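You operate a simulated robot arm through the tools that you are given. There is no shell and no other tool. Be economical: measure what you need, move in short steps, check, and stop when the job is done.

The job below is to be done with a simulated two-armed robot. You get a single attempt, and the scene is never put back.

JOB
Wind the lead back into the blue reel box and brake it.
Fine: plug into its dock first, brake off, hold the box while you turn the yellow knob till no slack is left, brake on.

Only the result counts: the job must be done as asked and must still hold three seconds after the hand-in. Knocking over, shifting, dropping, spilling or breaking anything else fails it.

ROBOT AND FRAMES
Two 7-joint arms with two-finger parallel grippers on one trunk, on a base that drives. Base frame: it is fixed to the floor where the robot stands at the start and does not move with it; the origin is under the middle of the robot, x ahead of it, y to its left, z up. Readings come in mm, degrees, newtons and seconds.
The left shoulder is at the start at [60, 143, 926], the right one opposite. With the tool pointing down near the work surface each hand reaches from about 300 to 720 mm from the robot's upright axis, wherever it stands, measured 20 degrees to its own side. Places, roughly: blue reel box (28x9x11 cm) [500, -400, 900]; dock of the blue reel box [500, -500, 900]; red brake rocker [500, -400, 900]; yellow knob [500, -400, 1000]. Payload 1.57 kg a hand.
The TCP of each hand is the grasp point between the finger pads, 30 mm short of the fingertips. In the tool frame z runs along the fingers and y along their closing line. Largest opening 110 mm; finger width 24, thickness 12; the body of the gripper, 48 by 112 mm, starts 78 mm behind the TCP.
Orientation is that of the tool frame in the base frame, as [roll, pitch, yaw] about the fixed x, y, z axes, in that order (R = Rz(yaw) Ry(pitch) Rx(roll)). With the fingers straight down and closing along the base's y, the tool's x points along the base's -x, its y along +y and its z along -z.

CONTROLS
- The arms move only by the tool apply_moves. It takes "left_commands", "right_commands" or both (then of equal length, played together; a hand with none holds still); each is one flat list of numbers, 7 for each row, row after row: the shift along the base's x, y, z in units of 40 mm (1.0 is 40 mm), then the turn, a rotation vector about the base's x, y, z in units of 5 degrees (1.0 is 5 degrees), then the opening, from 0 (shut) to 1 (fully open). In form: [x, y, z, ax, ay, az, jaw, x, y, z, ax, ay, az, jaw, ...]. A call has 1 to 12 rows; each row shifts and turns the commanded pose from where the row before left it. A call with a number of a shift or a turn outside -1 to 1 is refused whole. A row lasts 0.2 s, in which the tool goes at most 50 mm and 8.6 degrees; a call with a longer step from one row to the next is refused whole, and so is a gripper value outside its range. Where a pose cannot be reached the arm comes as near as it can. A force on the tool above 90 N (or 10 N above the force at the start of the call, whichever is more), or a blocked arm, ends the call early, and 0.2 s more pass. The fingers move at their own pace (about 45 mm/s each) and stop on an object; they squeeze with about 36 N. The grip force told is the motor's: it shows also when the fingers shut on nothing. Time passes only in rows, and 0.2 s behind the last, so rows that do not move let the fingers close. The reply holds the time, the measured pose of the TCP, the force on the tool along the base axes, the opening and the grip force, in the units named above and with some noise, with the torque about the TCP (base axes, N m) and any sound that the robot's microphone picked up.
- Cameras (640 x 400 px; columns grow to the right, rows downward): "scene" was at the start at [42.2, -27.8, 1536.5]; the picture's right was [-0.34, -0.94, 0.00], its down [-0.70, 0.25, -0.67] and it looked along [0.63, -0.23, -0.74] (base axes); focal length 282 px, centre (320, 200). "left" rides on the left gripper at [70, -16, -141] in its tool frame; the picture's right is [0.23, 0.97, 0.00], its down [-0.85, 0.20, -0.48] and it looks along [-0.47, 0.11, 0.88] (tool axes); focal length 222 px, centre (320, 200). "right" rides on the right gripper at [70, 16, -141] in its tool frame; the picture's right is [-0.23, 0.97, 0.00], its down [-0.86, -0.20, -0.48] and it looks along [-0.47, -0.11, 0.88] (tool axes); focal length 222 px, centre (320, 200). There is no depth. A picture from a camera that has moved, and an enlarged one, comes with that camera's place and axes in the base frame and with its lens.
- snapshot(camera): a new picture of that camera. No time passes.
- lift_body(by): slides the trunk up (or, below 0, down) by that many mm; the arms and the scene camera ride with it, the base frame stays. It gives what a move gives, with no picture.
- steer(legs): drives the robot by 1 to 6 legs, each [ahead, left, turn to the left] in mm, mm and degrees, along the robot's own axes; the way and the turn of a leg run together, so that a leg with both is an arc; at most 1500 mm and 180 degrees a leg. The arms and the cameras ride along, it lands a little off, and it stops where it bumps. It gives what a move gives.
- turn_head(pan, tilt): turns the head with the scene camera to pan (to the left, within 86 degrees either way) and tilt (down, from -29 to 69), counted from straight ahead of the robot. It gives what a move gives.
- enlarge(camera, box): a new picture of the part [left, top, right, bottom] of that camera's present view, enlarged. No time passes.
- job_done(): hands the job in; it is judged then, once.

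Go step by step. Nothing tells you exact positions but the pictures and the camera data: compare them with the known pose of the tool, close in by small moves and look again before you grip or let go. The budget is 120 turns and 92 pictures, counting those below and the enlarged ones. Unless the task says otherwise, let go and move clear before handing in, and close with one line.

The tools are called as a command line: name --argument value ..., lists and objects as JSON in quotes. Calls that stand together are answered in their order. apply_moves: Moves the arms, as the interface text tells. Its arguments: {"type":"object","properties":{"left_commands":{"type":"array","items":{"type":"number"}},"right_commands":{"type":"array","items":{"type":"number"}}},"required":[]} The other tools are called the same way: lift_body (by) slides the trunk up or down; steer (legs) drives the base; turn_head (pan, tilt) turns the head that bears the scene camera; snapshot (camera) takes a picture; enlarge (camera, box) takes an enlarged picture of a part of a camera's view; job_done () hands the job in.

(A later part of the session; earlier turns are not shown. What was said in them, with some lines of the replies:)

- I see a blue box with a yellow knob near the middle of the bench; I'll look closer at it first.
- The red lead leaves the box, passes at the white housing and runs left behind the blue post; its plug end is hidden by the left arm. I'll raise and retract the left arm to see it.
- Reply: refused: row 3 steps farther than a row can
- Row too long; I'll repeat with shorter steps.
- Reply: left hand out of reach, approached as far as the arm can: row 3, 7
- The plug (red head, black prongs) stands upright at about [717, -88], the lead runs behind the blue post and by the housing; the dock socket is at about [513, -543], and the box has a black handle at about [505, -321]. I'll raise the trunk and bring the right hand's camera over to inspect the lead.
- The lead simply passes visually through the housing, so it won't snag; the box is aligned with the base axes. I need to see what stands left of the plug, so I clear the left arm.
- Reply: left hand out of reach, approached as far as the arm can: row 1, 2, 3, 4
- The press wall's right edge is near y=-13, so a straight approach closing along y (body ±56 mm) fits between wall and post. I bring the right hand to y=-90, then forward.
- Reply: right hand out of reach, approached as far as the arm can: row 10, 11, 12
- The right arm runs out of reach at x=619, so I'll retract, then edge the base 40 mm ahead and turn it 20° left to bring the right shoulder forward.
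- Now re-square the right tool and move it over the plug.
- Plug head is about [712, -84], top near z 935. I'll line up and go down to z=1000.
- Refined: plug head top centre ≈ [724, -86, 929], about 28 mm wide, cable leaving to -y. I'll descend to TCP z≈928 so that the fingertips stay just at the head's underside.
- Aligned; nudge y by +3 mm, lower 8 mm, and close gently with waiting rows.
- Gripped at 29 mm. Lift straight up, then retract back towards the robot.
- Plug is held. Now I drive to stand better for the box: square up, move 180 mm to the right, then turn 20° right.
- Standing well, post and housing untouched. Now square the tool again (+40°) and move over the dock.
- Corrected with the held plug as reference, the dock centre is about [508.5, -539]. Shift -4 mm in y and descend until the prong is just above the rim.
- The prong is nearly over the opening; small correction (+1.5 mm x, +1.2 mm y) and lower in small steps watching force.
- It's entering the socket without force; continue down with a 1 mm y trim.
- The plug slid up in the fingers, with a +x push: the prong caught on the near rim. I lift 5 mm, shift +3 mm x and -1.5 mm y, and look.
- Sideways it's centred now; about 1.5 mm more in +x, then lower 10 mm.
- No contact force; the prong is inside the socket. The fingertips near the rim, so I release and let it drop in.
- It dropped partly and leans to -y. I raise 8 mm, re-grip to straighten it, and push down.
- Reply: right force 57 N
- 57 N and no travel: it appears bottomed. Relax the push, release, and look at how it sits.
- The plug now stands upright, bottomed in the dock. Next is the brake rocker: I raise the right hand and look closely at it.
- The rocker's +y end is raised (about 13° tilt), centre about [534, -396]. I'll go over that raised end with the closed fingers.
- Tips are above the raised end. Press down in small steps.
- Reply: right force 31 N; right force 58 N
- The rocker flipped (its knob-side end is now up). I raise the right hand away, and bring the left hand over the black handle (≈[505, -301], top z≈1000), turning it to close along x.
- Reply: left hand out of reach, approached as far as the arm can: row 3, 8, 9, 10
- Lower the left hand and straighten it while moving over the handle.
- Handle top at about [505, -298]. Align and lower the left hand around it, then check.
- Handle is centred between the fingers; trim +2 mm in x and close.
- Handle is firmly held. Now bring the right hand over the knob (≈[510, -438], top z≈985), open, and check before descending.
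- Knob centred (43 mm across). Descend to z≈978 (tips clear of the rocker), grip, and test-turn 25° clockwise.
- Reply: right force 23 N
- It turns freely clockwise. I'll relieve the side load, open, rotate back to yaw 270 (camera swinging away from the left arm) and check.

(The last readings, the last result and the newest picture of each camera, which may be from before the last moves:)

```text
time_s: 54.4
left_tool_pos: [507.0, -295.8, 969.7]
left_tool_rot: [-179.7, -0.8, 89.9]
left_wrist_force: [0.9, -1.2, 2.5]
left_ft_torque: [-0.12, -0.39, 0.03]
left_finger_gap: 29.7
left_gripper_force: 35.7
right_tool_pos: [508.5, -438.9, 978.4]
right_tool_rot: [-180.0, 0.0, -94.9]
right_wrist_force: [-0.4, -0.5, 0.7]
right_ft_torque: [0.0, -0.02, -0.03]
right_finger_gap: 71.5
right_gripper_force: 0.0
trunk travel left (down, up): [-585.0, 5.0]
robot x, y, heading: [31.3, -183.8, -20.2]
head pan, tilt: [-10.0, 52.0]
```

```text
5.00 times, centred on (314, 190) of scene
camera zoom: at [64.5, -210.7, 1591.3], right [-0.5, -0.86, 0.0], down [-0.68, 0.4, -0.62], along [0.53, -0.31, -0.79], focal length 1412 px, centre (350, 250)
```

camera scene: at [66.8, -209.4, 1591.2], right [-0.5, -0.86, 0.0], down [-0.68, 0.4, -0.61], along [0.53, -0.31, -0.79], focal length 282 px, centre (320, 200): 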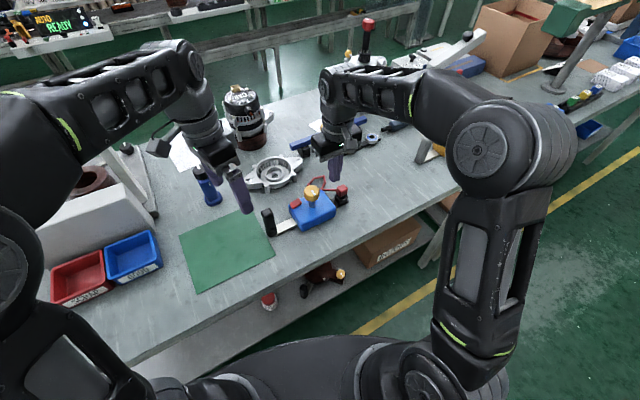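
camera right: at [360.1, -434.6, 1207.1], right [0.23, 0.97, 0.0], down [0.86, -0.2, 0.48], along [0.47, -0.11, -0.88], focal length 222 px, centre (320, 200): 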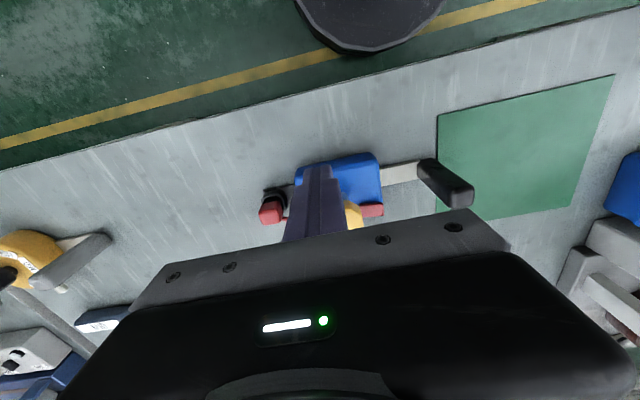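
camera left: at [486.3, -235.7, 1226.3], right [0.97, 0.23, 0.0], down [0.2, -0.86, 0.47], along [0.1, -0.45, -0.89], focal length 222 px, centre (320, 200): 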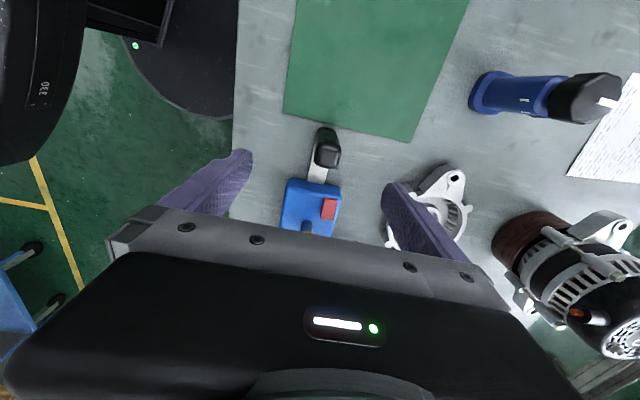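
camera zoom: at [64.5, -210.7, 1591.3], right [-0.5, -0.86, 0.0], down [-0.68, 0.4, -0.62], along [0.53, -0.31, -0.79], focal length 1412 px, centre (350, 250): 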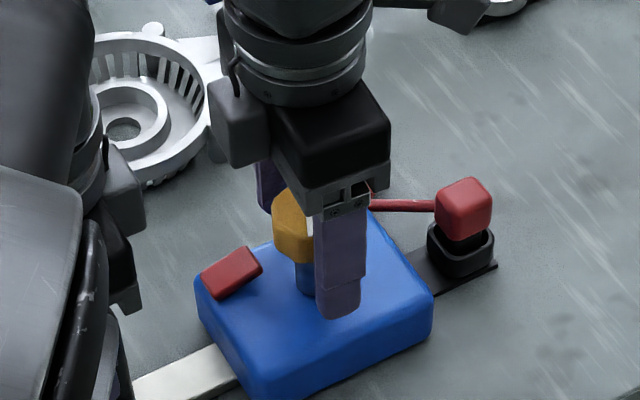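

The hand turns fine. Now a full clockwise winding stroke of 110°, then open and go back to see the effect on the lead.

apply_moves --right_commands '[0, 0, 0, 0, 0, 0, 0.2, 0, 0, 0, 0, 0, 0, 0.2, 0, 0, 0, 0, 0, -1, 0.2, 0, 0, 0, 0, 0, -1, 0.2, 0, 0, 0, 0, 0, -1, 0.2, 0, 0, 0, 0, 0, -1, 0.2, 0, 0, 0, 0, 0, -1, 0.2, 0, 0, 0, 0, 0, -1, 0.2, 0, 0, 0, 0, 0, -1, 0.2, 0, 0, 0, 0, 0, -1, 0.2, 0, 0, 0, 0, 0, -1, 0.2, 0, 0, 0, 0, 0, -1, 0.2]'

apply_moves --right_commands '[0, 0, 0, 0, 0, -1, 0.2, 0, 0, 0, 0, 0, -1, 0.2, 0, 0, 0, 0, 0, -1, 0.2, 0, 0, 0, 0, 0, -1, 0.2, 0, 0, 0, 0, 0, -1, 0.2, 0, 0, 0, 0, 0, -1, 0.2, 0, 0, 0, 0, 0, -1, 0.2, 0, 0, 0, 0, 0, -1, 0.2, 0, 0, 0, 0, 0, -1, 0.2, 0, 0, 0, 0, 0, -1, 0.2, 0, 0, 0, 0, 0, -1, 0.2, 0, 0, 0, 0, 0, -1, 0.2]'

enlarge --camera "scene" --box '[250, 150, 378, 230]'

```text
time_s: 57.0
left_tool_pos: [506.2, -296.9, 969.9]
left_tool_rot: [-179.6, -0.9, 89.9]
left_wrist_force: [3.0, 7.3, 7.5]
left_ft_torque: [-0.82, -0.74, 0.52]
left_finger_gap: 30.0
left_gripper_force: 35.6
right_tool_pos: [508.2, -440.4, 978.2]
right_tool_rot: [180.0, -0.2, -145.1]
right_wrist_force: [-4.1, -6.8, -9.3]
right_ft_torque: [-0.44, 0.75, -0.01]
right_finger_gap: 42.4
right_gripper_force: 36.3
trunk travel left (down, up): [-585.0, 5.0]
robot x, y, heading: [30.9, -187.2, -19.8]
head pan, tilt: [-10.0, 52.0]
```

```text
time_s: 59.6
left_tool_pos: [506.7, -296.1, 970.1]
left_tool_rot: [-179.7, -0.8, 90.0]
left_wrist_force: [7.3, 11.9, 7.8]
left_ft_torque: [-0.17, -0.04, 0.97]
left_finger_gap: 29.8
left_gripper_force: 35.7
right_tool_pos: [508.6, -439.1, 978.2]
right_tool_rot: [-180.0, 0.0, 154.9]
right_wrist_force: [-7.0, -13.3, -4.5]
right_ft_torque: [-0.52, -0.07, 0.02]
right_finger_gap: 42.0
right_gripper_force: 35.8
trunk travel left (down, up): [-585.0, 5.0]
robot x, y, heading: [27.2, -178.5, -20.3]
head pan, tilt: [-10.0, 52.0]
```

```text
5.00 times, centred on (314, 190) of scene
camera zoom: at [64.8, -210.8, 1591.3], right [-0.5, -0.86, 0.0], down [-0.68, 0.4, -0.62], along [0.53, -0.31, -0.79], focal length 1412 px, centre (350, 250)
```

zoom: 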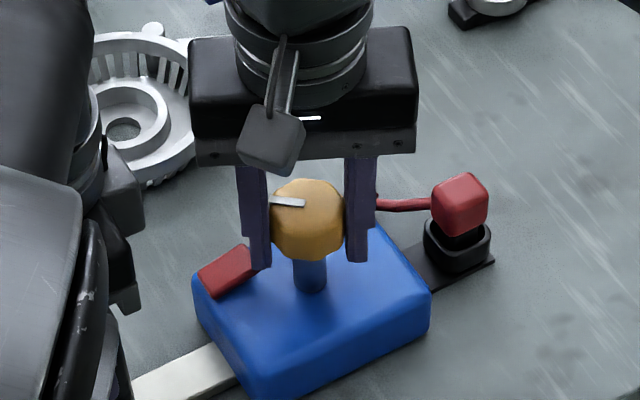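

The loop visible at (320,170) before has shrunk, so clockwise winds in. Next return and second stroke, watching torque.

apply_moves --right_commands '[0, 0, 0, 0, 0, 0, 0.5, 0, 0, 0, 0, 0, 0, 0.6, 0, 0, 0, 0, 0, 1, 0.6, 0, 0, 0, 0, 0, 1, 0.6, 0, 0, 0, 0, 0, 1, 0.6, 0, 0, 0, 0, 0, 1, 0.6, 0, 0, 0, 0, 0, 1, 0.6, 0, 0, 0, 0, 0, 1, 0.6, 0, 0, 0, 0, 0, 1, 0.6, 0, 0, 0, 0, 0, 1, 0.6, 0, 0, 0, 0, 0, 1, 0.6, 0, 0, 0, 0, 0, 1, 0.6]'

apply_moves --right_commands '[0, 0, 0, 0, 0, 1, 0.6, 0, 0, 0, 0, 0, 1, 0.6, 0, 0, 0, 0, 0, 1, 0.6, 0, 0, 0, 0, 0, 1, 0.6, 0, 0, 0, 0, 0, 1, 0.6, 0, 0, 0, 0, 0, 1, 0.6, 0, 0, 0, 0, 0, 1, 0.6, 0, 0, 0, 0, 0, 1, 0.6, 0, 0, 0, 0, 0, 1, 0.6, 0, 0, 0, 0, 0, 1, 0.6, 0, 0, 0, 0, 0, 1, 0.6, 0, 0, 0, 0, 0, 1, 0.6]'

enlarge --camera "scene" --box '[250, 150, 378, 230]'

```text
time_s: 62.2
left_tool_pos: [506.3, -296.8, 970.0]
left_tool_rot: [-179.6, -0.7, 90.0]
left_wrist_force: [-0.2, -0.1, 0.5]
left_ft_torque: [0.39, -0.09, -0.11]
left_finger_gap: 29.5
left_gripper_force: 35.9
right_tool_pos: [507.0, -439.2, 978.4]
right_tool_rot: [-179.9, 0.0, -155.0]
right_wrist_force: [-0.6, 0.1, 0.0]
right_ft_torque: [0.0, 0.02, 0.0]
right_finger_gap: 66.3
right_gripper_force: 0.0
trunk travel left (down, up): [-585.0, 5.0]
robot x, y, heading: [30.1, -182.3, -20.0]
head pan, tilt: [-10.0, 52.0]
```

```text
time_s: 64.8
left_tool_pos: [507.1, -296.9, 970.4]
left_tool_rot: [-179.6, -0.9, 89.8]
left_wrist_force: [0.3, 0.1, 0.4]
left_ft_torque: [0.42, -0.15, 0.01]
left_finger_gap: 29.8
left_gripper_force: 35.8
right_tool_pos: [509.1, -439.6, 977.8]
right_tool_rot: [180.0, -0.1, -95.0]
right_wrist_force: [-0.5, 0.0, 0.0]
right_ft_torque: [0.0, -0.02, -0.01]
right_finger_gap: 66.2
right_gripper_force: 0.1
trunk travel left (down, up): [-585.0, 5.0]
robot x, y, heading: [29.5, -183.0, -20.4]
head pan, tilt: [-10.0, 52.0]
```

```text
5.00 times, centred on (314, 190) of scene
camera zoom: at [64.7, -210.6, 1591.3], right [-0.5, -0.86, 0.0], down [-0.68, 0.4, -0.62], along [0.53, -0.31, -0.79], focal length 1412 px, centre (350, 250)
```

zoom: 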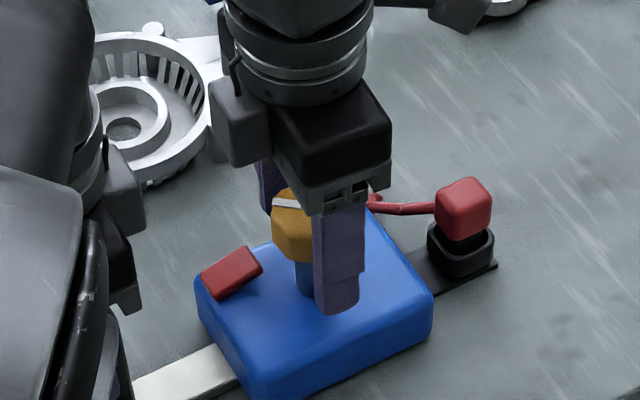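

apply_moves --right_commands '[0, 0, 0, 0, 0, 0, 0.2, 0, 0, 0, 0, 0, 0, 0.2, 0, 0, 0, 0, 0, -1, 0.2, 0, 0, 0, 0, 0, -1, 0.2, 0, 0, 0, 0, 0, -1, 0.2, 0, 0, 0, 0, 0, -1, 0.2, 0, 0, 0, 0, 0, -1, 0.2, 0, 0, 0, 0, 0, -1, 0.2, 0, 0, 0, 0, 0, -1, 0.2, 0, 0, 0, 0, 0, -1, 0.2, 0, 0, 0, 0, 0, -1, 0.2, 0, 0, 0, 0, 0, -1, 0.2]'

apply_moves --right_commands '[0, 0, 0, 0, 0, -1, 0.2, 0, 0, 0, 0, 0, -1, 0.2, 0, 0, 0, 0, 0, -1, 0.2, 0, 0, 0, 0, 0, -1, 0.2, 0, 0, 0, 0, 0, -1, 0.2, 0, 0, 0, 0, 0, -1, 0.2, 0, 0, 0, 0, 0, -1, 0.2, 0, 0, 0, 0, 0, -1, 0.2, 0, 0, 0, 0, 0, -1, 0.2, 0, 0, 0, 0, 0, -1, 0.2, 0, 0, 0, 0, 0, -1, 0.2, 0, 0, 0, 0, 0, -1, 0.2]'

enlarge --camera "scene" --box '[250, 150, 378, 230]'

```text
time_s: 67.4
left_tool_pos: [506.3, -296.2, 969.6]
left_tool_rot: [-179.6, -0.8, 90.0]
left_wrist_force: [7.7, 2.4, -0.2]
left_ft_torque: [0.0, -0.43, 0.85]
left_finger_gap: 30.0
left_gripper_force: 36.4
right_tool_pos: [507.7, -439.6, 976.7]
right_tool_rot: [180.0, 0.0, -145.0]
right_wrist_force: [-9.0, -4.9, 7.0]
right_ft_torque: [-0.01, 0.32, 0.01]
right_finger_gap: 42.7
right_gripper_force: 35.8
trunk travel left (down, up): [-585.0, 5.0]
robot x, y, heading: [29.6, -184.9, -20.3]
head pan, tilt: [-10.0, 52.0]
```

```text
time_s: 70.0
left_tool_pos: [506.4, -296.2, 970.8]
left_tool_rot: [-179.6, -0.9, 89.9]
left_wrist_force: [2.1, 13.7, 3.7]
left_ft_torque: [-0.27, -0.72, 0.05]
left_finger_gap: 29.8
left_gripper_force: 36.4
right_tool_pos: [508.9, -440.6, 978.1]
right_tool_rot: [-179.9, 0.1, 154.9]
right_wrist_force: [-0.6, -15.2, 0.7]
right_ft_torque: [-0.28, 0.05, 0.34]
right_finger_gap: 43.7
right_gripper_force: 29.4
trunk travel left (down, up): [-585.0, 5.0]
robot x, y, heading: [29.4, -182.9, -20.2]
head pan, tilt: [-10.0, 52.0]
```

```text
5.00 times, centred on (314, 190) of scene
camera zoom: at [64.5, -210.6, 1591.4], right [-0.5, -0.86, 0.0], down [-0.68, 0.4, -0.62], along [0.53, -0.31, -0.79], focal length 1412 px, centre (350, 250)
```

zoom: 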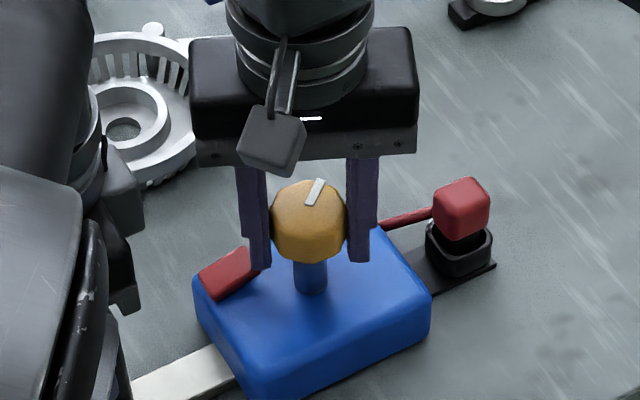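

Torque has risen to 0.34 Nm and the lead now looks straight. I turn 15° more to confirm it's taut.

apply_moves --right_commands '[0, 0, 0, 0, 0, -1, 0.2, 0, 0, 0, 0, 0, -1, 0.2, 0, 0, 0, 0, 0, -1, 0.2]'

enlarge --camera "scene" --box '[290, 165, 354, 205]'

```text
time_s: 70.8
left_tool_pos: [505.8, -296.8, 970.4]
left_tool_rot: [-179.5, -0.9, 89.9]
left_wrist_force: [7.0, 19.2, 2.3]
left_ft_torque: [-0.08, -0.51, -0.08]
left_finger_gap: 29.9
left_gripper_force: 36.5
right_tool_pos: [508.5, -440.1, 977.6]
right_tool_rot: [-179.9, 0.0, 140.0]
right_wrist_force: [-5.9, -18.7, 0.1]
right_ft_torque: [0.05, 0.12, 1.0]
right_finger_gap: 43.0
right_gripper_force: 35.8
trunk travel left (down, up): [-585.0, 5.0]
robot x, y, heading: [29.6, -179.9, -20.3]
head pan, tilt: [-10.0, 52.0]
```

```text
10.00 times, centred on (322, 185) of scene
camera zoom: at [64.4, -210.6, 1591.2], right [-0.5, -0.86, 0.0], down [-0.68, 0.4, -0.62], along [0.53, -0.31, -0.79], focal length 2825 px, centre (300, 350)
```

zoom: 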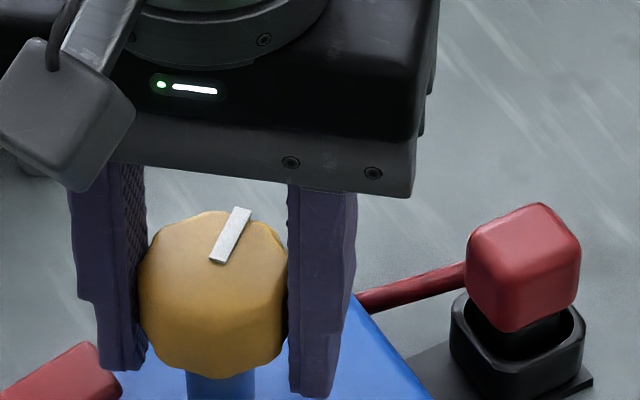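

The mark did not move and the torque is 1.0 Nm: the lead is taut. I open the right hand, lift, square it, and go over the raised rocker end while the left hand keeps hold.

apply_moves --right_commands '[0, 0, 0, 0, 0, 0, 0.4, 0, 0, 0, 0, 0, 0, 0.7, 0, 0, 0.8, 0, 0, 0, 0.7, 0, 0, 0.8, 0, 0, 1, 0.4, 0, 0, 0.4, 0, 0, 1, 0, 0, 0, 0, 0, 0, 1, 0, 0, 0, 0, 0, 0, 1, 0, 0.2, 0.2, 0, 0, 0, 1, 0, 0.2, 0.2, 0, 0, 0, 1, 0, 0.2, 0.2, 0, 0, 0, 1, 0, 0.19, 0.22, 0, 0, 0, 1, 0]'

apply_moves --right_commands '[0, 0, -0.6, 0, 0, 0, 0, 0, 0, -0.6, 0, 0, 0, 0, 0, 0, -0.6, 0, 0, 0, 0]'

enlarge --camera "scene" --box '[268, 165, 364, 225]'

enlarge --camera "right" --box '[240, 110, 400, 210]'

```text
time_s: 73.2
left_tool_pos: [507.3, -297.6, 969.2]
left_tool_rot: [-179.6, -0.7, 89.9]
left_wrist_force: [-0.5, -1.3, 0.2]
left_ft_torque: [0.34, -0.13, -0.05]
left_finger_gap: 29.6
left_gripper_force: 35.9
right_tool_pos: [539.0, -406.8, 1057.9]
right_tool_rot: [-180.0, 0.0, -179.9]
right_wrist_force: [-0.2, -0.9, -1.5]
right_ft_torque: [0.05, -0.01, -0.02]
right_finger_gap: 0.1
right_gripper_force: 21.4
trunk travel left (down, up): [-585.0, 5.0]
robot x, y, heading: [28.4, -180.9, -20.3]
head pan, tilt: [-10.0, 52.0]
```

```text
time_s: 74.0
left_tool_pos: [506.5, -296.2, 969.7]
left_tool_rot: [-179.6, -0.8, 89.9]
left_wrist_force: [0.4, -0.5, 0.0]
left_ft_torque: [0.39, -0.14, -0.07]
left_finger_gap: 30.0
left_gripper_force: 35.9
right_tool_pos: [539.8, -408.5, 984.7]
right_tool_rot: [-180.0, 0.0, 180.0]
right_wrist_force: [-0.3, -0.6, 0.3]
right_ft_torque: [-0.04, 0.0, 0.0]
right_finger_gap: 0.0
right_gripper_force: 21.4
trunk travel left (down, up): [-585.0, 5.0]
robot x, y, heading: [31.7, -181.7, -20.1]
head pan, tilt: [-10.0, 52.0]
```

```text
6.67 times, centred on (316, 195) of scene
camera zoom: at [64.7, -210.6, 1591.3], right [-0.5, -0.86, 0.0], down [-0.68, 0.4, -0.62], along [0.53, -0.31, -0.79], focal length 1883 px, centre (347, 233)
```

zoom: 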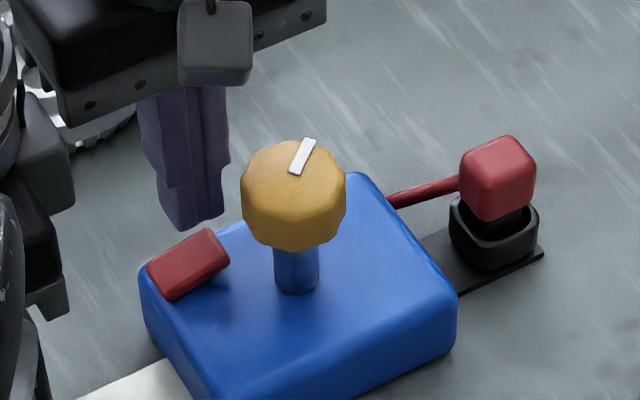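

```text
4.00 times, centred on (320, 160) of right
camera zoom: at [470.5, -391.9, 1125.7], right [0.23, 0.97, 0.0], down [0.86, -0.2, 0.48], along [0.47, -0.11, -0.88], focal length 888 px, centre (320, 360)
```

zoom: 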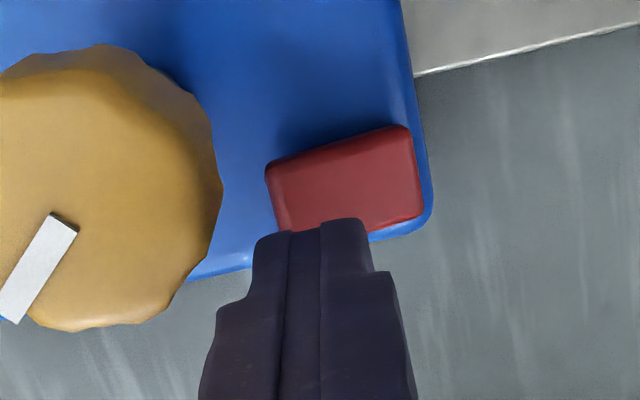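

Lead stays straight after release. The fingers' wider part must miss the knob, so I press on the rear part of the raised end at about [541, -406].

apply_moves --right_commands '[0.04, 0.03, -0.2, 0, 0, 0, 0, 0, 0, -0.15, 0, 0, 0, 0, 0, 0, -0.1, 0, 0, 0, 0, 0, 0, -0.1, 0, 0, 0, 0, 0, 0, -0.1, 0, 0, 0, 0]'

enlarge --camera "scene" --box '[268, 165, 364, 225]'

```text
time_s: 75.2
left_tool_pos: [506.2, -295.9, 970.9]
left_tool_rot: [180.0, -0.9, 90.1]
left_wrist_force: [15.3, -4.3, -22.6]
left_ft_torque: [0.25, -0.27, 0.59]
left_finger_gap: 29.5
left_gripper_force: 36.1
right_tool_pos: [541.0, -404.7, 967.0]
right_tool_rot: [180.0, 0.4, -180.0]
right_wrist_force: [-17.1, -3.1, 56.8]
right_ft_torque: [0.23, 0.95, 0.2]
right_finger_gap: 0.0
right_gripper_force: 21.3
trunk travel left (down, up): [-585.0, 5.0]
robot x, y, heading: [29.3, -181.9, -20.2]
head pan, tilt: [-10.0, 52.0]
```

```text
6.67 times, centred on (316, 195) of scene
camera zoom: at [61.5, -210.1, 1591.9], right [-0.5, -0.86, 0.0], down [-0.68, 0.4, -0.62], along [0.53, -0.31, -0.79], focal length 1883 px, centre (347, 233)
```

zoom: 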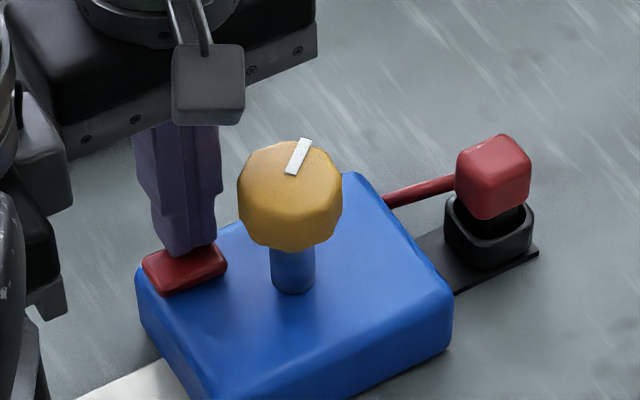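

The rocker is only level: my finger straddles its pivot. I lift 6 mm, shift 6 mm towards -y, and press again.

apply_moves --right_commands '[0, 0, 0.45, 0, 0, 0, 0, 0.03, -0.15, 0, 0, 0, 0, 0, 0, 0, -0.2, 0, 0, 0, 0, 0, 0, -0.1, 0, 0, 0, 0, 0, 0, -0.1, 0, 0, 0, 0, 0, 0, -0.1, 0, 0, 0, 0]'

enlarge --camera "scene" --box '[268, 165, 364, 225]'

```text
time_s: 76.6
left_tool_pos: [505.2, -296.6, 972.0]
left_tool_rot: [-179.8, -0.8, 90.0]
left_wrist_force: [18.4, -6.8, -16.9]
left_ft_torque: [0.07, -0.1, 0.59]
left_finger_gap: 30.0
left_gripper_force: 35.7
right_tool_pos: [543.0, -412.1, 965.0]
right_tool_rot: [180.0, 0.6, -180.0]
right_wrist_force: [-18.9, -2.9, 60.5]
right_ft_torque: [0.48, 0.96, 0.2]
right_finger_gap: 0.0
right_gripper_force: 21.1
trunk travel left (down, up): [-585.0, 5.0]
robot x, y, heading: [31.8, -184.8, -20.2]
head pan, tilt: [-10.0, 52.0]
```

```text
6.67 times, centred on (316, 195) of scene
camera zoom: at [61.2, -210.5, 1591.9], right [-0.5, -0.86, 0.0], down [-0.68, 0.4, -0.62], along [0.53, -0.31, -0.79], focal length 1883 px, centre (347, 233)
```

zoom: 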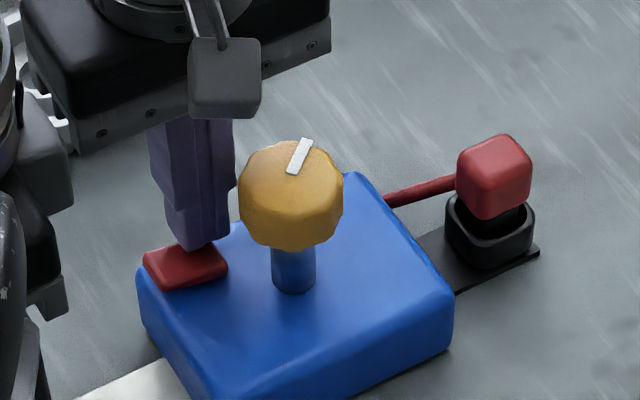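

apply_moves --right_commands '[0, 0, 0.6, 0, 0, 0, 0, 0, 0, 0.9, 0, 0, 0, 0, 0, 0, 0.9, 0, 0, 0, 0]'

enlarge --camera "scene" --box '[274, 190, 306, 210]'

```text
time_s: 77.4
left_tool_pos: [504.6, -296.3, 971.4]
left_tool_rot: [-179.6, -0.8, 89.9]
left_wrist_force: [-3.0, 2.3, 14.1]
left_ft_torque: [-0.24, -0.5, -0.05]
left_finger_gap: 30.2
left_gripper_force: 35.6
right_tool_pos: [542.6, -411.0, 1053.7]
right_tool_rot: [-180.0, 0.0, 180.0]
right_wrist_force: [-0.2, -0.2, 0.5]
right_ft_torque: [0.03, -0.01, 0.01]
right_finger_gap: 0.0
right_gripper_force: 21.0
trunk travel left (down, up): [-585.0, 5.0]
robot x, y, heading: [29.4, -182.9, -20.0]
head pan, tilt: [-10.0, 52.0]
```

```text
16.00 times, centred on (290, 200) of scene
camera zoom: at [62.8, -210.1, 1591.3], right [-0.5, -0.86, 0.0], down [-0.68, 0.4, -0.62], along [0.53, -0.31, -0.79], focal length 4520 px, centre (800, 200)
```

zoom: 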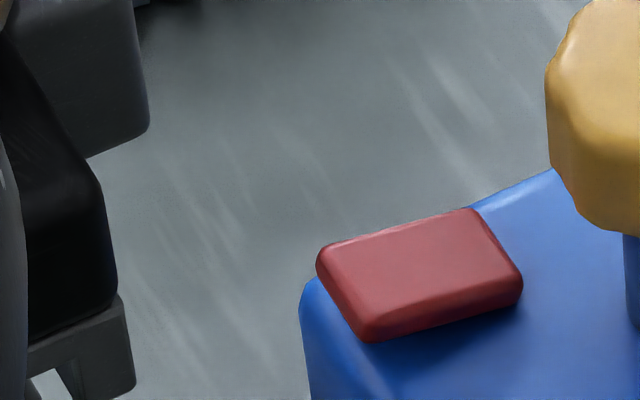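

The rocker is back in its original tilt, i.e. braked. Now release the left hand, move both clear, and check.

apply_moves --left_commands '[0, 0, 0, 0, 0, 0, 0.35, 0, 0, 0, 0, 0, 0, 0.5, 0, 0, 0, 0, 0, 0, 0.6, 0, 0, 0.6, 0, 0, 0, 0.6, 0, 0, 0.8, 0, 0, 0, 0.6, 0, 0, 0.8, 0, 0, 0, 0.6, 0, 0, 0.6, 0, 0, 0, 0.6, 0, 0.9, 0, 0, 0, 0, 0.6, 0, 0.9, 0, 0, 0, 0, 0.6]'

apply_moves --right_commands '[-0.8, 0, 0.3, 0, 0, 0, 0, -0.8, 0, 0, 0, 0, 0, 0, -0.8, 0, 0, 0, 0, 0, 0, -0.8, 0, 0, 0, 0, 0, 0, -0.8, 0, 0, 0, 0, 0, 0]'

snapshot --camera "scene"

enlarge --camera "scene" --box '[255, 160, 365, 235]'

```text
time_s: 79.4
left_tool_pos: [504.5, -223.9, 1084.4]
left_tool_rot: [-179.7, -0.7, 90.0]
left_wrist_force: [0.3, -0.7, 0.4]
left_ft_torque: [-0.03, 0.01, 0.01]
left_finger_gap: 65.9
left_gripper_force: 0.0
right_tool_pos: [543.2, -410.4, 1053.5]
right_tool_rot: [-180.0, 0.0, -180.0]
right_wrist_force: [-0.5, 1.0, 0.3]
right_ft_torque: [-0.02, -0.02, -0.06]
right_finger_gap: 0.0
right_gripper_force: 20.9
trunk travel left (down, up): [-585.0, 5.0]
robot x, y, heading: [30.9, -182.8, -20.0]
head pan, tilt: [-10.0, 52.0]
```

```text
time_s: 80.6
left_tool_pos: [503.6, -224.7, 1085.1]
left_tool_rot: [-179.6, -0.8, 89.8]
left_wrist_force: [-0.3, 0.9, 0.3]
left_ft_torque: [-0.01, -0.03, 0.0]
left_finger_gap: 66.3
left_gripper_force: 0.0
right_tool_pos: [382.7, -408.3, 1065.6]
right_tool_rot: [-180.0, 0.0, 180.0]
right_wrist_force: [0.0, -0.6, -0.9]
right_ft_torque: [-0.01, -0.03, 0.02]
right_finger_gap: 0.0
right_gripper_force: 21.3
trunk travel left (down, up): [-585.0, 5.0]
robot x, y, heading: [30.5, -179.3, -20.0]
head pan, tilt: [-10.0, 52.0]
```

```text
16 pictures are left
camera scene: at [63.3, -210.5, 1591.3], right [-0.5, -0.86, 0.0], down [-0.68, 0.4, -0.62], along [0.53, -0.31, -0.79], focal length 282 px, centre (320, 200)
```

scene: 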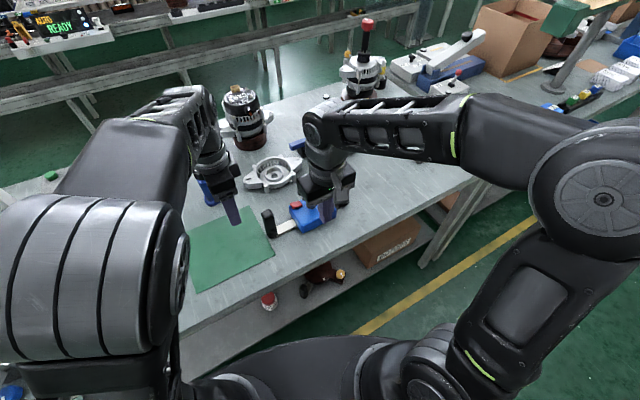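

```text
5.33 times, centred on (310, 198) of scene
camera zoom: at [63.3, -210.5, 1591.3], right [-0.5, -0.86, 0.0], down [-0.68, 0.4, -0.62], along [0.53, -0.31, -0.79], focal length 1506 px, centre (373, 213)
```

zoom: 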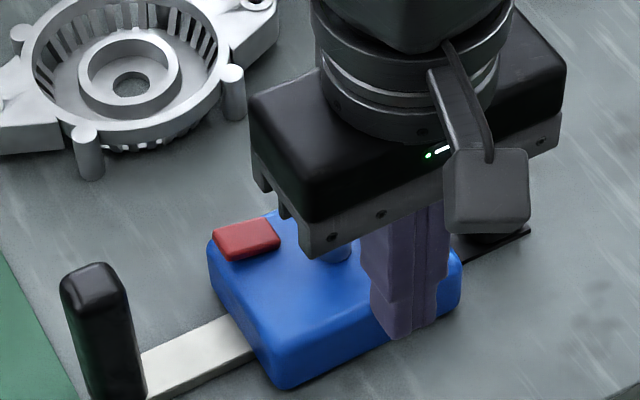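

The right hand blocks the line of sight; I move it further right and check the lead and plug.

apply_moves --right_commands '[0, -0.9, 0, 0, 0, 0, 0, 0, -0.9, 0, 0, 0, 0, 0, 0, -0.9, 0, 0, 0, 0, 0, 0, -0.9, 0, 0, 0, 0, 0, 0, -0.9, 0, 0, 0, 0, 0]'

enlarge --camera "scene" --box '[255, 160, 365, 235]'

```text
time_s: 81.8
left_tool_pos: [504.1, -225.5, 1083.3]
left_tool_rot: [-179.5, -0.9, 89.9]
left_wrist_force: [-0.2, 0.3, -0.3]
left_ft_torque: [0.03, -0.01, 0.0]
left_finger_gap: 65.9
left_gripper_force: 0.1
right_tool_pos: [383.8, -591.5, 1067.2]
right_tool_rot: [-179.9, 0.0, 180.0]
right_wrist_force: [-0.4, -0.1, 0.4]
right_ft_torque: [0.02, -0.01, -0.02]
right_finger_gap: 0.0
right_gripper_force: 21.9
trunk travel left (down, up): [-585.0, 5.0]
robot x, y, heading: [26.5, -183.7, -20.3]
head pan, tilt: [-10.0, 52.0]
```

```text
5.33 times, centred on (310, 198) of scene
camera zoom: at [64.6, -211.4, 1591.3], right [-0.5, -0.86, 0.0], down [-0.68, 0.4, -0.62], along [0.53, -0.31, -0.79], focal length 1506 px, centre (373, 213)
```

zoom: 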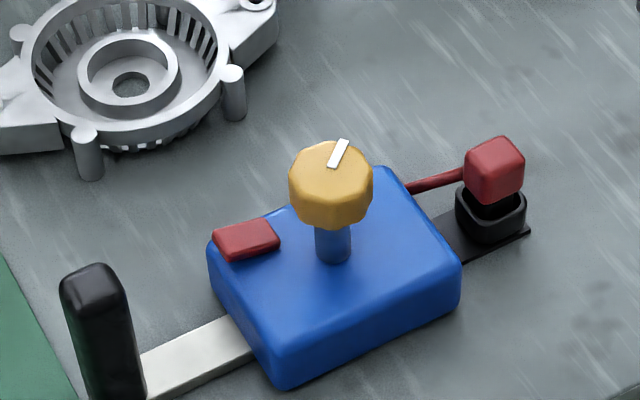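

enlarge --camera "scene" --box '[328, 180, 352, 204]'

snapshot --camera "right"

```text
16.00 times, centred on (340, 192) of scene
camera zoom: at [64.6, -211.4, 1591.3], right [-0.5, -0.86, 0.0], down [-0.68, 0.4, -0.62], along [0.53, -0.31, -0.79], focal length 4520 px, centre (0, 328)
```

zoom: 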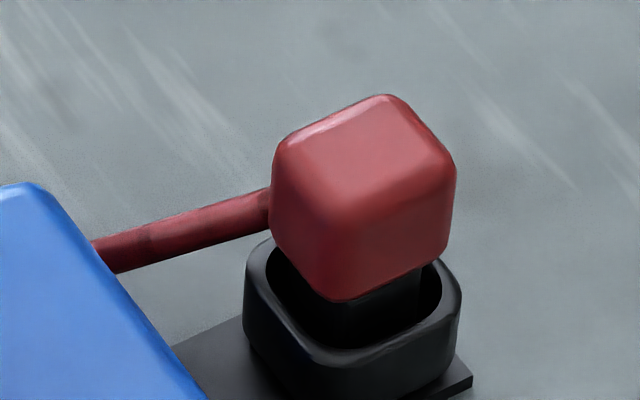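

```text
12 pictures are left
camera right: at [314.3, -574.9, 1208.0], right [0.23, 0.97, 0.0], down [0.86, -0.2, 0.48], along [0.47, -0.11, -0.88], focal length 222 px, centre (320, 200)
```

right: 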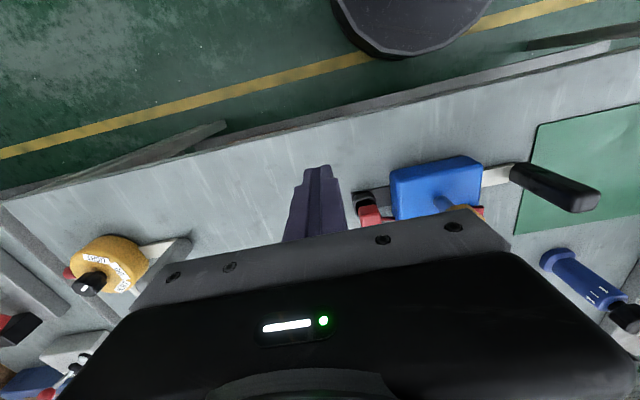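

The plug sits bottomed in the dock, the lead is straight, the rocker is in its braked tilt, and both hands are clear. I'm handing in.

job_done

```text
The job is handed in.
```

The lead is wound into the blue reel box with the plug in its dock. No slack shows, the brake rocker is back at its starting tilt, which I took to be "on", and both hands are clear.
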